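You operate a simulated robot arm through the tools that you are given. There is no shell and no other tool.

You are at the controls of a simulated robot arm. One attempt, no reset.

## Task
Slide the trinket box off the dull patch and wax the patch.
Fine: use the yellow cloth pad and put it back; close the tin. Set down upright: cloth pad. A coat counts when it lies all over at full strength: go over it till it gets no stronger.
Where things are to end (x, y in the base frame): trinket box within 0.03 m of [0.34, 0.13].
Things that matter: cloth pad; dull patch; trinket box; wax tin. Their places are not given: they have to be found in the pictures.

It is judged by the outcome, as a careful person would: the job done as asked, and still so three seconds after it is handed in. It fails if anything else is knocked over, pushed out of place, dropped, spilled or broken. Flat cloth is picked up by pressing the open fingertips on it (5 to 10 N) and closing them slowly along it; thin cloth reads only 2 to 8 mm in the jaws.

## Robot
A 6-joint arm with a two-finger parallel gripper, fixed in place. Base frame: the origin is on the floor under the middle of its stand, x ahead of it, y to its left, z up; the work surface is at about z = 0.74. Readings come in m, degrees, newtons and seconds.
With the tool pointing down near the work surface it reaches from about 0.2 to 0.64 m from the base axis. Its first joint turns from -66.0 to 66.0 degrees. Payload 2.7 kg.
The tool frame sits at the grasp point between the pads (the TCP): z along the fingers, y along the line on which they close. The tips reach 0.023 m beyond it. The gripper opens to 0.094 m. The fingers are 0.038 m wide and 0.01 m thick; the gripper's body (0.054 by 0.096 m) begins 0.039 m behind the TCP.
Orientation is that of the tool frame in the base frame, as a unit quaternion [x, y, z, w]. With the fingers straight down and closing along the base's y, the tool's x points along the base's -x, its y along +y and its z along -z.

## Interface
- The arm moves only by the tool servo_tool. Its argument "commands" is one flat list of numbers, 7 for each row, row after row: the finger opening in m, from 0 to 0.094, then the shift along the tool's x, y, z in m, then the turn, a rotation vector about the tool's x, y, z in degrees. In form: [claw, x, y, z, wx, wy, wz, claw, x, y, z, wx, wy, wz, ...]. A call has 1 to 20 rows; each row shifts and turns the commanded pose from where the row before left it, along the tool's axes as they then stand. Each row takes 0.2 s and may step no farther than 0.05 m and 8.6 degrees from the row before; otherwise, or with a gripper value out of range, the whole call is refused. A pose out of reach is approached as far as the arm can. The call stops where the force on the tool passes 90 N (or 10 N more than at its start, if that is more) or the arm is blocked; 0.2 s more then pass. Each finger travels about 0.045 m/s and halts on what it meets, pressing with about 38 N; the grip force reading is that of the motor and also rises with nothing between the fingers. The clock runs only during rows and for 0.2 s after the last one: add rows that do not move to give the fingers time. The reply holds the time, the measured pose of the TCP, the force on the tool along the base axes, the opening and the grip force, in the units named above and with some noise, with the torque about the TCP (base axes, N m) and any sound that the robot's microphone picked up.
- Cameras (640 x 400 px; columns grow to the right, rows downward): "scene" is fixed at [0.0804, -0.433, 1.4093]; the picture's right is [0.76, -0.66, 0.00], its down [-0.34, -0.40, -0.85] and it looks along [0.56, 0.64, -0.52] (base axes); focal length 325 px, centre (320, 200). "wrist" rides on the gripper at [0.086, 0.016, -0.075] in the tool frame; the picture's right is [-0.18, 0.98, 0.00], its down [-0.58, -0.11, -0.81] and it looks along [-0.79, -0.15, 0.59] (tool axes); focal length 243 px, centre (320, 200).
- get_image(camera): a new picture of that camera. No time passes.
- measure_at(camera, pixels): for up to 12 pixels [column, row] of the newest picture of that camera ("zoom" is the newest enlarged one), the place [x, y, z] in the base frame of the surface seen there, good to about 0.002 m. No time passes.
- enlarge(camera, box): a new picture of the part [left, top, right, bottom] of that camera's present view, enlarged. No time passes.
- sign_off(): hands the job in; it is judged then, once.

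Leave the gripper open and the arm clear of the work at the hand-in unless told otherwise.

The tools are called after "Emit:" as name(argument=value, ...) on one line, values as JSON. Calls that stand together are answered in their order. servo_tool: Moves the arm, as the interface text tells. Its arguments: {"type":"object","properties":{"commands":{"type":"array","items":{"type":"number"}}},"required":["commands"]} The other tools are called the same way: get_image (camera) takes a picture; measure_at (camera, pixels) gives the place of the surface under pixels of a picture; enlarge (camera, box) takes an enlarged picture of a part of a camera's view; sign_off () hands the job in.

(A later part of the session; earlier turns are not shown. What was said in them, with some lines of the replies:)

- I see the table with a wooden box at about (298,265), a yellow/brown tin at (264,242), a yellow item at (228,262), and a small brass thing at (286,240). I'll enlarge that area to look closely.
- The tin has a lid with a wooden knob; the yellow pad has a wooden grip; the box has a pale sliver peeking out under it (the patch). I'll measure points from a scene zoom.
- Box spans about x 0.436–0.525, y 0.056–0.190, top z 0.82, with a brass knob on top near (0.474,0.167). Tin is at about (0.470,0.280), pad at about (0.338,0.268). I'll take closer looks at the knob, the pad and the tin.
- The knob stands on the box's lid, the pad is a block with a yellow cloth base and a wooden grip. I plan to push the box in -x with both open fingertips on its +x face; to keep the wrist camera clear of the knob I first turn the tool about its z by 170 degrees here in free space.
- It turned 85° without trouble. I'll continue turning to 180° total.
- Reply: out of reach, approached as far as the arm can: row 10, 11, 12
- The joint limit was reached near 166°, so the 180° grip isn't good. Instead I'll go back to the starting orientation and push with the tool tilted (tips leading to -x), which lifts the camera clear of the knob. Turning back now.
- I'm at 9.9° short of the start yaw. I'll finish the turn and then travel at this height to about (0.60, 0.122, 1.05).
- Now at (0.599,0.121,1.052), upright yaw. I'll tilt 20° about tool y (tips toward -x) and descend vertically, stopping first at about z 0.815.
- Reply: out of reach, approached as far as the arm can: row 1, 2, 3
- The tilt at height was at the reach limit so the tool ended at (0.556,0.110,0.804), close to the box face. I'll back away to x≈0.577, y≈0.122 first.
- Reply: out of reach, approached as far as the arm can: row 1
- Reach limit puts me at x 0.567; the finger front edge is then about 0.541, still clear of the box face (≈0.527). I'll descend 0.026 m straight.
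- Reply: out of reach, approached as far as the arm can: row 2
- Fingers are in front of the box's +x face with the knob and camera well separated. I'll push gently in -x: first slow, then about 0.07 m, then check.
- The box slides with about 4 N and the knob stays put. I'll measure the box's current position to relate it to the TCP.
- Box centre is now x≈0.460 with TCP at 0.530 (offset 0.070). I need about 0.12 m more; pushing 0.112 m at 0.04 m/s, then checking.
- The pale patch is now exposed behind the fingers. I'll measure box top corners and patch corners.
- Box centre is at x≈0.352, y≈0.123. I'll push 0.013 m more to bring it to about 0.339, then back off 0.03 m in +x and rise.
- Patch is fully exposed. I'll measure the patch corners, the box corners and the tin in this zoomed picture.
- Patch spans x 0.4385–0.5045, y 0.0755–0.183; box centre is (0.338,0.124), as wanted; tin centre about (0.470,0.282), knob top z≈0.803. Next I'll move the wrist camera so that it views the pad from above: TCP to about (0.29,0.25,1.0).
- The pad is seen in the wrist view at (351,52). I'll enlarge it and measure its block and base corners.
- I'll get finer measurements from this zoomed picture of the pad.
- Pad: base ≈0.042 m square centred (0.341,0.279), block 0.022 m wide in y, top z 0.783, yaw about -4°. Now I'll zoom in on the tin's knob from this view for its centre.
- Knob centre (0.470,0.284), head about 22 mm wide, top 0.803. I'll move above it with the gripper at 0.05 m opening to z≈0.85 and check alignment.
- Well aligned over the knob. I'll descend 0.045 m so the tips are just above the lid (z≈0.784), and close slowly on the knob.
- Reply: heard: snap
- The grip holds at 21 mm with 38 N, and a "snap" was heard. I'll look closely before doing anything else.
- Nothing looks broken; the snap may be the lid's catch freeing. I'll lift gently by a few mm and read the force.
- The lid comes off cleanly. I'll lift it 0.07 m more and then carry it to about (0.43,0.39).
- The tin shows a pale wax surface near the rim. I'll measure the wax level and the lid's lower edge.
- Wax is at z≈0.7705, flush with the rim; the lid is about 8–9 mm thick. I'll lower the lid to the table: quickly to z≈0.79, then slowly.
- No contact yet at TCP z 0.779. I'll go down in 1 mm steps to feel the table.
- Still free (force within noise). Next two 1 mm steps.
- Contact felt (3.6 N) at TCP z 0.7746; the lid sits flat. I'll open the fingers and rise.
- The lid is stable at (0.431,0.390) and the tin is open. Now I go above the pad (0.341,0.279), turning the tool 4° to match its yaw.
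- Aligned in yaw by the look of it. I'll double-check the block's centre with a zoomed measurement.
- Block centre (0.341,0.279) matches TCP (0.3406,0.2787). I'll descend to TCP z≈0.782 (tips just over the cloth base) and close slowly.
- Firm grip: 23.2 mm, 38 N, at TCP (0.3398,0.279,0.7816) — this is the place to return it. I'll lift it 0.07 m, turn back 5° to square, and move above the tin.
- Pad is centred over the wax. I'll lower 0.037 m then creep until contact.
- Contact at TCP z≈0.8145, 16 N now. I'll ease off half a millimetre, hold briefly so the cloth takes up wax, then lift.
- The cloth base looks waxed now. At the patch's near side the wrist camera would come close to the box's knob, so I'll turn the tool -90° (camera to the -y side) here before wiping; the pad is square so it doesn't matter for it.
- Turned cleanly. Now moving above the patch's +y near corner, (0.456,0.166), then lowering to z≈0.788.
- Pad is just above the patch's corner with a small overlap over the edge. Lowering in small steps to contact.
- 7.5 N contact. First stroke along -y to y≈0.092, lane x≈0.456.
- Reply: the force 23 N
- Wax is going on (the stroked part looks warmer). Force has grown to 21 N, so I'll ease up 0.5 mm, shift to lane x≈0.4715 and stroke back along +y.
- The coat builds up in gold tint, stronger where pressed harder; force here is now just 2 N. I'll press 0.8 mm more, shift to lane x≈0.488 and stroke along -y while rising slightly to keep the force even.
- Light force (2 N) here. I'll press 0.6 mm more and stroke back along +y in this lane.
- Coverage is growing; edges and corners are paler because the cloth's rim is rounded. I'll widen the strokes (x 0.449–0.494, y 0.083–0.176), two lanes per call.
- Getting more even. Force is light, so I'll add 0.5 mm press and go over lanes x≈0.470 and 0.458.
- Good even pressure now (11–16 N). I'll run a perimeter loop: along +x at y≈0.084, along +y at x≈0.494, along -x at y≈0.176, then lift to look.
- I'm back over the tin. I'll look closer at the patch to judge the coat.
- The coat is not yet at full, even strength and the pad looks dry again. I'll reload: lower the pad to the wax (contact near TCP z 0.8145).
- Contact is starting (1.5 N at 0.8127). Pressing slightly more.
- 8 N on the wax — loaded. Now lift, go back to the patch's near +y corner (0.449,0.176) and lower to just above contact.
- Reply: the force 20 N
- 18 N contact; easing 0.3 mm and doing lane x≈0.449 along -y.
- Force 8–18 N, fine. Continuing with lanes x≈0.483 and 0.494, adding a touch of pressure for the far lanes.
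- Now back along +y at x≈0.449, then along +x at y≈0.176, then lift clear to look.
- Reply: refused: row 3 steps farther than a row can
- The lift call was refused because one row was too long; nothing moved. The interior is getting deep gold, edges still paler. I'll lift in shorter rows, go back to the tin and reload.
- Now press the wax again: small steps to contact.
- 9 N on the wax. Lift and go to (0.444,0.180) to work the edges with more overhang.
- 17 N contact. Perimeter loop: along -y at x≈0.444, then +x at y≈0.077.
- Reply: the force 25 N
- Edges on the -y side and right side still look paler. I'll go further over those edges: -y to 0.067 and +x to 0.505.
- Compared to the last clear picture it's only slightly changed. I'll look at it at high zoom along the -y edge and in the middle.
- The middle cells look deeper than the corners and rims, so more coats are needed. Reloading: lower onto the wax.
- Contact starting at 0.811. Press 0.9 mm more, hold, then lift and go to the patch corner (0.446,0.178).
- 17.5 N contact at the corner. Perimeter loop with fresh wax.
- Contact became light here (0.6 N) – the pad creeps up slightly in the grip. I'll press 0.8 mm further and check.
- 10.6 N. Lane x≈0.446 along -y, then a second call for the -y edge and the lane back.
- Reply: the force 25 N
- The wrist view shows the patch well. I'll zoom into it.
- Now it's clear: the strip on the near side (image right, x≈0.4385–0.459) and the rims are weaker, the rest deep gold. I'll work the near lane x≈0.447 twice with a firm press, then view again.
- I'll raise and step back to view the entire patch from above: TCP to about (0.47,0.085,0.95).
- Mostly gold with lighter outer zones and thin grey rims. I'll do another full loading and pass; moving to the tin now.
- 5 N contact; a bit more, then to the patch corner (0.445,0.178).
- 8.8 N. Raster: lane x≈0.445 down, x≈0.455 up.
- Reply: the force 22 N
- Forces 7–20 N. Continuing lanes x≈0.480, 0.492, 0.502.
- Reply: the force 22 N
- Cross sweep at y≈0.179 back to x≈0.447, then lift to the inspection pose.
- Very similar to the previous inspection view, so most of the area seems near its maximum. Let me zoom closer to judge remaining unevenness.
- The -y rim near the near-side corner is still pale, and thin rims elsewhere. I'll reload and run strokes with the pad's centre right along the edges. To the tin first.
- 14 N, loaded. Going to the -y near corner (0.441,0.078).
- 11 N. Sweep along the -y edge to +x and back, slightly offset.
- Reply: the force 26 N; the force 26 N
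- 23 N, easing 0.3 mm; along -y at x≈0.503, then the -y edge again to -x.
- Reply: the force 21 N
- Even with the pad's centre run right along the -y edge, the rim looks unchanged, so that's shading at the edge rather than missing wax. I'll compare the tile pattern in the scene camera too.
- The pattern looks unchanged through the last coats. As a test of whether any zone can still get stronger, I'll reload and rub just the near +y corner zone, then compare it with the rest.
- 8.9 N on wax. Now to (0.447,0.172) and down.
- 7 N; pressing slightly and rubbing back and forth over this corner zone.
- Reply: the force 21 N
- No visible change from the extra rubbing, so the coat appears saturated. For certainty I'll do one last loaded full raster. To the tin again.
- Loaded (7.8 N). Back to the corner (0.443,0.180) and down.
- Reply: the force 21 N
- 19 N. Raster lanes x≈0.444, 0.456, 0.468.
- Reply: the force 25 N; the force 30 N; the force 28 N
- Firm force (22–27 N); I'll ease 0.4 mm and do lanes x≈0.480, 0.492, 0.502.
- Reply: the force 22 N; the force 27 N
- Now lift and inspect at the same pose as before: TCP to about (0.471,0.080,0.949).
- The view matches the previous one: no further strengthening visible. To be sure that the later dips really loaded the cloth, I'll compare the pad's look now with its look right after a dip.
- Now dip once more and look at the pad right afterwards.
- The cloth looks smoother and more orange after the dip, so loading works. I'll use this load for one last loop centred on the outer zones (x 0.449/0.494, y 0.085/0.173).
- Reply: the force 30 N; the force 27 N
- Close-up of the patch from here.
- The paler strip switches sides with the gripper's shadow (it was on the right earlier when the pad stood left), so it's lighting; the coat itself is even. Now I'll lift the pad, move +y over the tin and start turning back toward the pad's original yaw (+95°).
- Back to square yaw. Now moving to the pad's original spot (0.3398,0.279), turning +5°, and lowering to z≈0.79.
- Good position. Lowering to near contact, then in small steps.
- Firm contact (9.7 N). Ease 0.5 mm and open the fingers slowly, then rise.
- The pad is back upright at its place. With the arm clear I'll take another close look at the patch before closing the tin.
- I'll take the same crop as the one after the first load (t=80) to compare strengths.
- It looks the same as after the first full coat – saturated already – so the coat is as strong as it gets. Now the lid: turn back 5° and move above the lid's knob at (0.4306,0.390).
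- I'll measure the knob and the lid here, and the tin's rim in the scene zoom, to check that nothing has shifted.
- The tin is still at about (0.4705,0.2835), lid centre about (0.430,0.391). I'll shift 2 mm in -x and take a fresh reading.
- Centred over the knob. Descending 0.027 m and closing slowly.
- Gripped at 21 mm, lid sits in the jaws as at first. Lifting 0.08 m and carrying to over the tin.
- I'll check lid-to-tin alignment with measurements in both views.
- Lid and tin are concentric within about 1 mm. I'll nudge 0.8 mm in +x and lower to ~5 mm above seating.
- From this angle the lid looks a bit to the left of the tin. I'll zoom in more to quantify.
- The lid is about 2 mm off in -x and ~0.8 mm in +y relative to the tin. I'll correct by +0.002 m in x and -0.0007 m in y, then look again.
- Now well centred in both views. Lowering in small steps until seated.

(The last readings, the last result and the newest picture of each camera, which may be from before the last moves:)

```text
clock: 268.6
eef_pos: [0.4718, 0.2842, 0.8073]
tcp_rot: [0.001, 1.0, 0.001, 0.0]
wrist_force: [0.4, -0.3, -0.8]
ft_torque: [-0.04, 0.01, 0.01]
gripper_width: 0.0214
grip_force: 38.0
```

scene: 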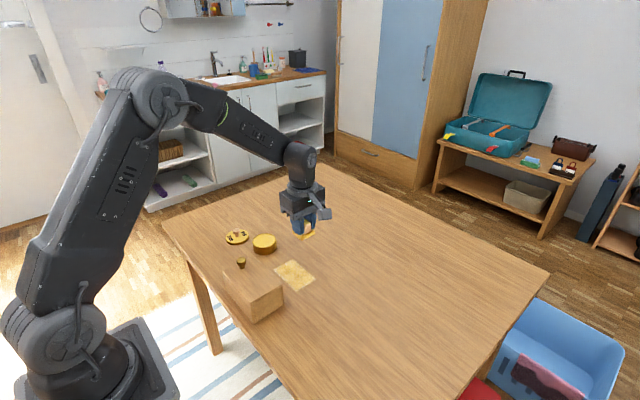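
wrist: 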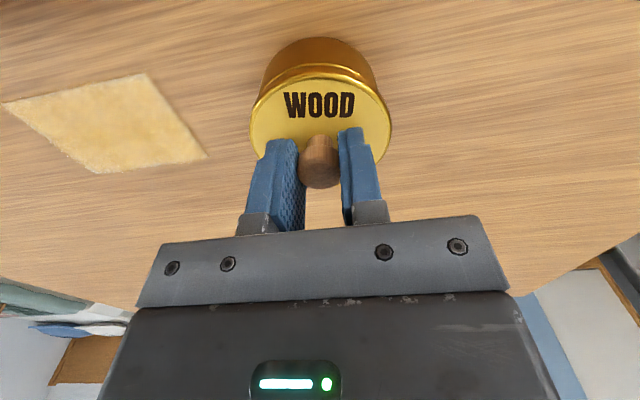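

Emit:
servo_tool(commands=[0.012, 0, 0, 0.0008, 0, 0, 0, 0.012, 0, 0, 0, 0, 0, 0])

Emit:
enlarge(camera="scene", box=[248, 225, 300, 259])

```text
clock: 269.2
eef_pos: [0.4718, 0.2837, 0.807]
tcp_rot: [0.0, 1.0, 0.0, 0.001]
wrist_force: [-0.2, 0.4, -0.9]
ft_torque: [-0.01, -0.02, 0.01]
gripper_width: 0.0211
grip_force: 37.7
```

```text
11.76 times, centred on (274, 242) of scene
```

zoom: 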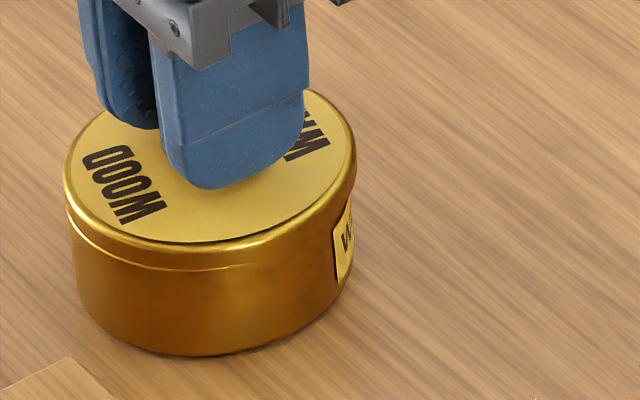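

Nearly seated, no contact force yet. Continuing gently.

Emit:
servo_tool(commands=[0.012, 0, 0, 0.0007, 0, 0, 0, 0.012, 0, 0, 0, 0, 0, 0])

Emit:
servo_tool(commands=[0.012, 0, 0, 0.0007, 0, 0, 0, 0.012, 0, 0, 0, 0, 0, 0])

```text
clock: 269.8
eef_pos: [0.4725, 0.2833, 0.8072]
tcp_rot: [0.001, 1.0, 0.0, 0.0]
wrist_force: [0.1, 1.5, 2.6]
ft_torque: [0.06, 0.03, 0.02]
gripper_width: 0.0211
grip_force: 37.7
```

```text
clock: 270.4
eef_pos: [0.4724, 0.2848, 0.807]
tcp_rot: [0.001, 1.0, 0.0, 0.0]
wrist_force: [-2.9, -1.1, 10.9]
ft_torque: [-0.04, 0.16, 0.02]
gripper_width: 0.0216
grip_force: 37.7
```

Seated with 10.9 N. I'll press a little more, in case the lid needs to click home as the first "snap" hinted.

Emit:
servo_tool(commands=[0.012, 0, 0, 0.0008, 0, 0, 0, 0.012, 0, 0, 0, 0, 0, 0])

Emit:
enlarge(camera="scene", box=[248, 225, 300, 259])

Emit:
enlarge(camera="wrist", box=[240, 20, 400, 120])

```text
clock: 271.0
eef_pos: [0.4729, 0.2848, 0.8066]
tcp_rot: [0.001, 1.0, 0.0, 0.001]
wrist_force: [-5.3, -1.3, 21.6]
ft_torque: [-0.05, 0.29, 0.07]
gripper_width: 0.0212
grip_force: 38.1
```

```text
11.76 times, centred on (274, 242) of scene
```

zoom: 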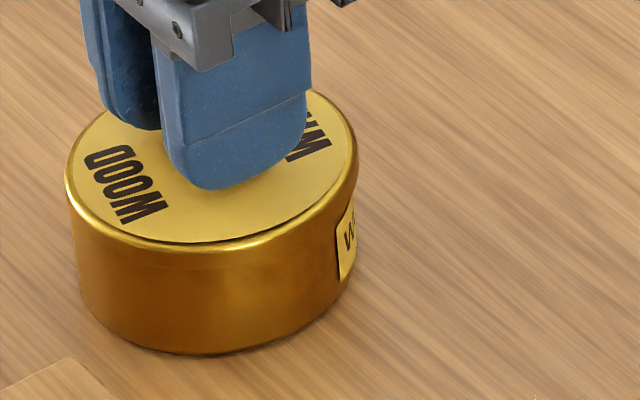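

```text
4.00 times, centred on (320, 70) of wrist
```

zoom: 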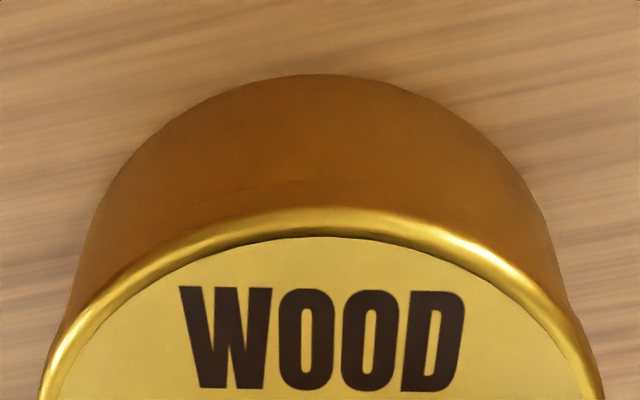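

Flush, no gap visible, 21.6 N. One more gentle press to see if it clicks.

Emit:
servo_tool(commands=[0.012, 0, 0, 0.0009, 0, 0, 0, 0.012, 0, 0, 0, 0, 0, 0])

```text
clock: 271.6
eef_pos: [0.4725, 0.2853, 0.8059]
tcp_rot: [0.0, 1.0, 0.001, 0.002]
wrist_force: [-5.3, -2.6, 27.4]
ft_torque: [-0.11, 0.3, 0.04]
gripper_width: 0.0215
grip_force: 38.4
```

No click, but it's fully flush. I'll ease off and release the knob, then check how the lid sits.

Emit:
servo_tool(commands=[0.012, 0, 0, -0.001, 0, 0, 0, 0.02, 0, 0, -0.0008, 0, 0, 0, 0.026, 0, 0, 0, 0, 0, 0, 0.034, 0, 0, 0, 0, 0, 0, 0.042, 0, 0, 0, 0, 0, 0, 0.05, 0, 0, 0, 0, 0, 0, 0.05, 0, 0, 0, 0, 0, 0])

Emit:
servo_tool(commands=[0.05, 0, 0, -0.02, 0, 0, 0, 0.05, 0, 0, -0.03, 0, 0, 0, 0.05, 0, 0, 0, 0, 0, 0])

Emit:
enlarge(camera="scene", box=[248, 220, 300, 259])

Emit:
get_image(camera="wrist")

```text
clock: 273.2
eef_pos: [0.4728, 0.2835, 0.805]
tcp_rot: [0.001, 1.0, 0.001, 0.0]
wrist_force: [0.3, -0.5, -0.4]
ft_torque: [0.01, 0.0, 0.03]
gripper_width: 0.0498
grip_force: 0.2
heard: snap
```

```text
clock: 274.0
eef_pos: [0.4722, 0.2852, 0.8569]
tcp_rot: [0.0, 1.0, 0.0, 0.0]
wrist_force: [0.1, 0.6, 0.6]
ft_torque: [-0.03, 0.0, -0.03]
gripper_width: 0.0502
grip_force: 0.1
```

```text
10.26 times, centred on (274, 240) of scene
```

zoom: 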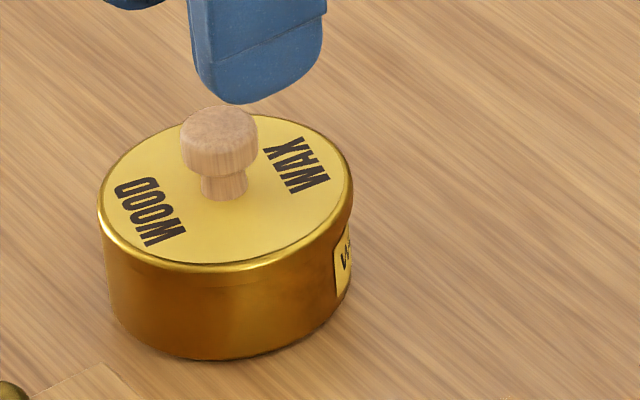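

```text
taken
```

wrist: 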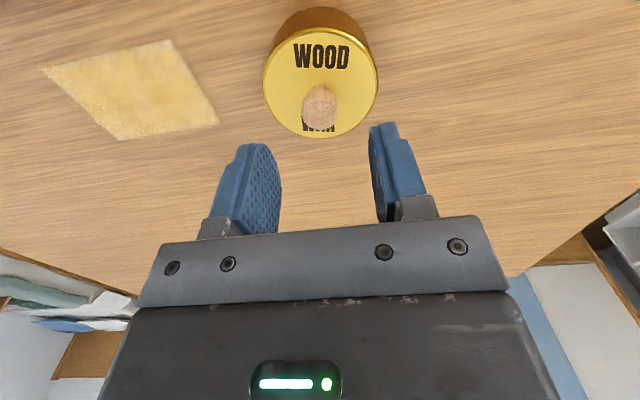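

The lid snapped shut on release — the tin is closed. Now I'll retract the arm upward and look over the whole scene.

Emit:
servo_tool(commands=[0.07, 0, 0, -0.04, 0, 0, 0, 0.09, 0, 0, -0.04, 0, 0, 0, 0.09, 0.03, -0.035, -0.02, 0, 0, 0, 0.09, 0.035, -0.035, -0.01, 0, 0, 0, 0.09, 0.035, -0.035, -0.01, 0, 0, 0, 0.09, 0.02, -0.035, -0.01, 0, 0, 0, 0.09, 0, -0.035, -0.01, 0, 0, 0, 0.09, 0, -0.035, -0.01, 0, 0, 0, 0.09, 0, -0.035, 0, 0, 0, 0, 0.09, 0, -0.03, 0, 0, 0, 0, 0.09, 0, 0, 0, 0, 0, 0])

Emit:
get_image(camera="scene")

Emit:
get_image(camera="wrist")

```text
refused: row 3 steps farther than a row can; nothing moved
```

```text
taken
```

scene: 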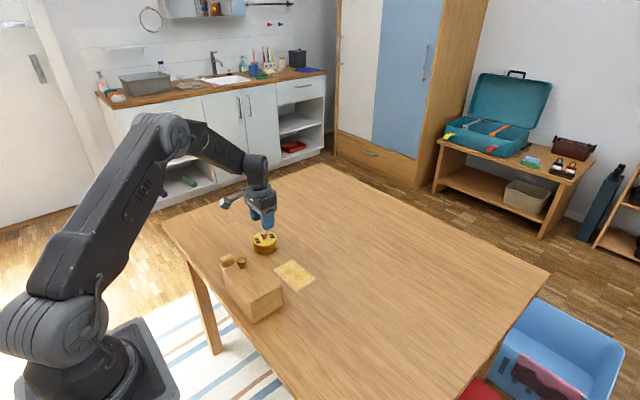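

```text
taken
```

wrist: 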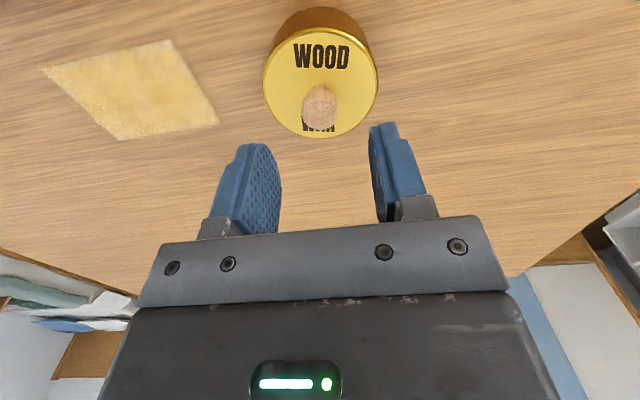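

That call had an over-long row and was refused. First a zoom on the patch from here, then a corrected retreat: straight up, then back toward the start pose.

Emit:
enlarge(camera="wrist", box=[30, 25, 230, 150])

Emit:
servo_tool(commands=[0.06, 0, 0, -0.04, 0, 0, 0, 0.07, 0, 0, -0.04, 0, 0, 0, 0.08, 0, 0, -0.04, 0, 0, 0, 0.09, 0, 0, -0.04, 0, 0, 0, 0.09, 0, 0, -0.04, 0, 0, 0, 0.09, 0.0143, -0.035, 0, 0, 0, 0, 0.09, 0.0143, -0.035, 0, 0, 0, 0, 0.09, 0.0143, -0.035, 0, 0, 0, 0, 0.09, 0.0143, -0.035, 0, 0, 0, 0, 0.09, 0.0143, -0.035, 0, 0, 0, 0, 0.09, 0.0143, -0.035, 0, 0, 0, 0, 0.09, 0.0143, -0.035, 0, 0, 0, 0, 0.09, 0.0143, -0.035, 0, 0, 0, 0, 0.09, 0, 0, 0, 0, 0, 0])

Emit:
get_image(camera="scene")

Emit:
get_image(camera="wrist")

```text
3.20 times, centred on (130, 88) of wrist
```

zoom: 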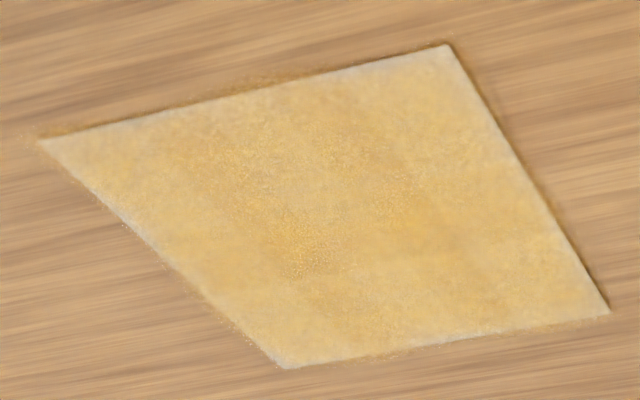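

```text
clock: 277.0
eef_pos: [0.3569, 0.0037, 1.0555]
tcp_rot: [0.001, 1.0, 0.0, 0.0]
wrist_force: [-0.7, 0.5, 0.8]
ft_torque: [-0.02, -0.02, 0.01]
gripper_width: 0.0898
grip_force: 0.0
```

```text
taken
```

scene: 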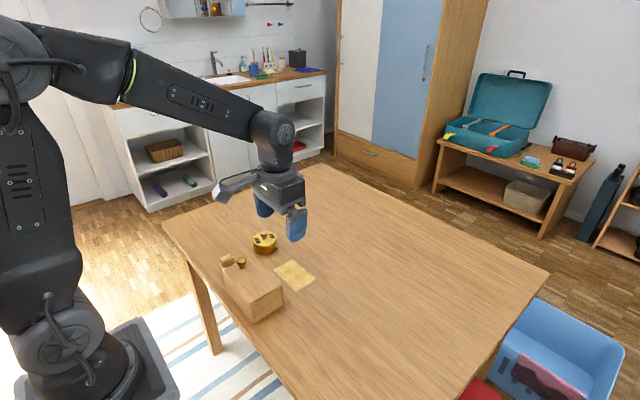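

```text
taken
```

wrist: 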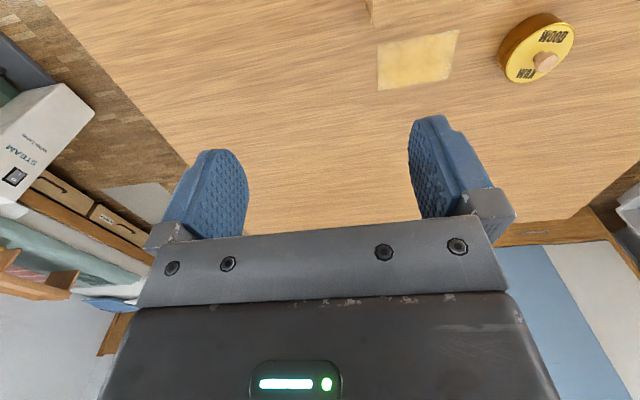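

The arm is back at its start pose, gripper open; the patch is evenly coated. Final measurement check of box, pad and tin.

Emit:
enlarge(camera="scene", box=[200, 220, 360, 320])

Emit:
measure_at(camera="zoom", pixels=[[92, 206], [203, 328], [327, 262], [206, 146], [105, 150], [85, 155], [135, 165], [254, 48], [208, 78], [256, 104]])

```text
4.00 times, centred on (280, 270) of scene
```

zoom: 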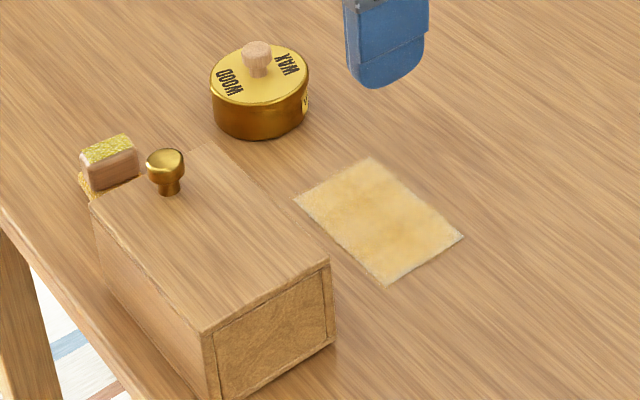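

```text
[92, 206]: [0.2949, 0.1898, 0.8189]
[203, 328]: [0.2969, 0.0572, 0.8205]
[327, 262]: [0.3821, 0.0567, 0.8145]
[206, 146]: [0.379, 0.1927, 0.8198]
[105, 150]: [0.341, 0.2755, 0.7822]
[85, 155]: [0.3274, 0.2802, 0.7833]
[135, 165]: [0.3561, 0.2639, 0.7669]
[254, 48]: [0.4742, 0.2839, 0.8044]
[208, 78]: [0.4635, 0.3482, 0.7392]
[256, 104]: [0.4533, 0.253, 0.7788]
```

Box centre is (0.338,0.124), within tolerance. The pad stands upright at its original spot, the tin is closed, the patch is coated, the gripper is open and the arm is clear. Handing in.

Emit:
sign_off()

```text
The job is handed in.
```

The trinket box is off the dull patch, the patch is waxed all over, and I've handed the job in. No verdict came back with the hand-in.

- **Trinket box:** it was pushed gently and its centre now measures about (0.338, 0.124). That is within the 0.03 m allowed around (0.34, 0.13), and the brass knob on its lid stayed put.
- **Patch:** it has eight loads of wax, with strokes running past every edge. I kept going until repeated coats looked no different. The thin rims still look slightly paler in the pictures. Rubbing the -y edge with the pad centred on it didn't change that, so I took it for shading rather than missing wax.
- **Cloth pad:** it is back at its original spot and angle, standing upright.
- **Wax tin:** the lid is on flush, and I heard it snap shut when I let go. The tin ended up about 2 mm from where it started.
- **Arm:** it is back at its start pose, clear of the work, with the gripper open.
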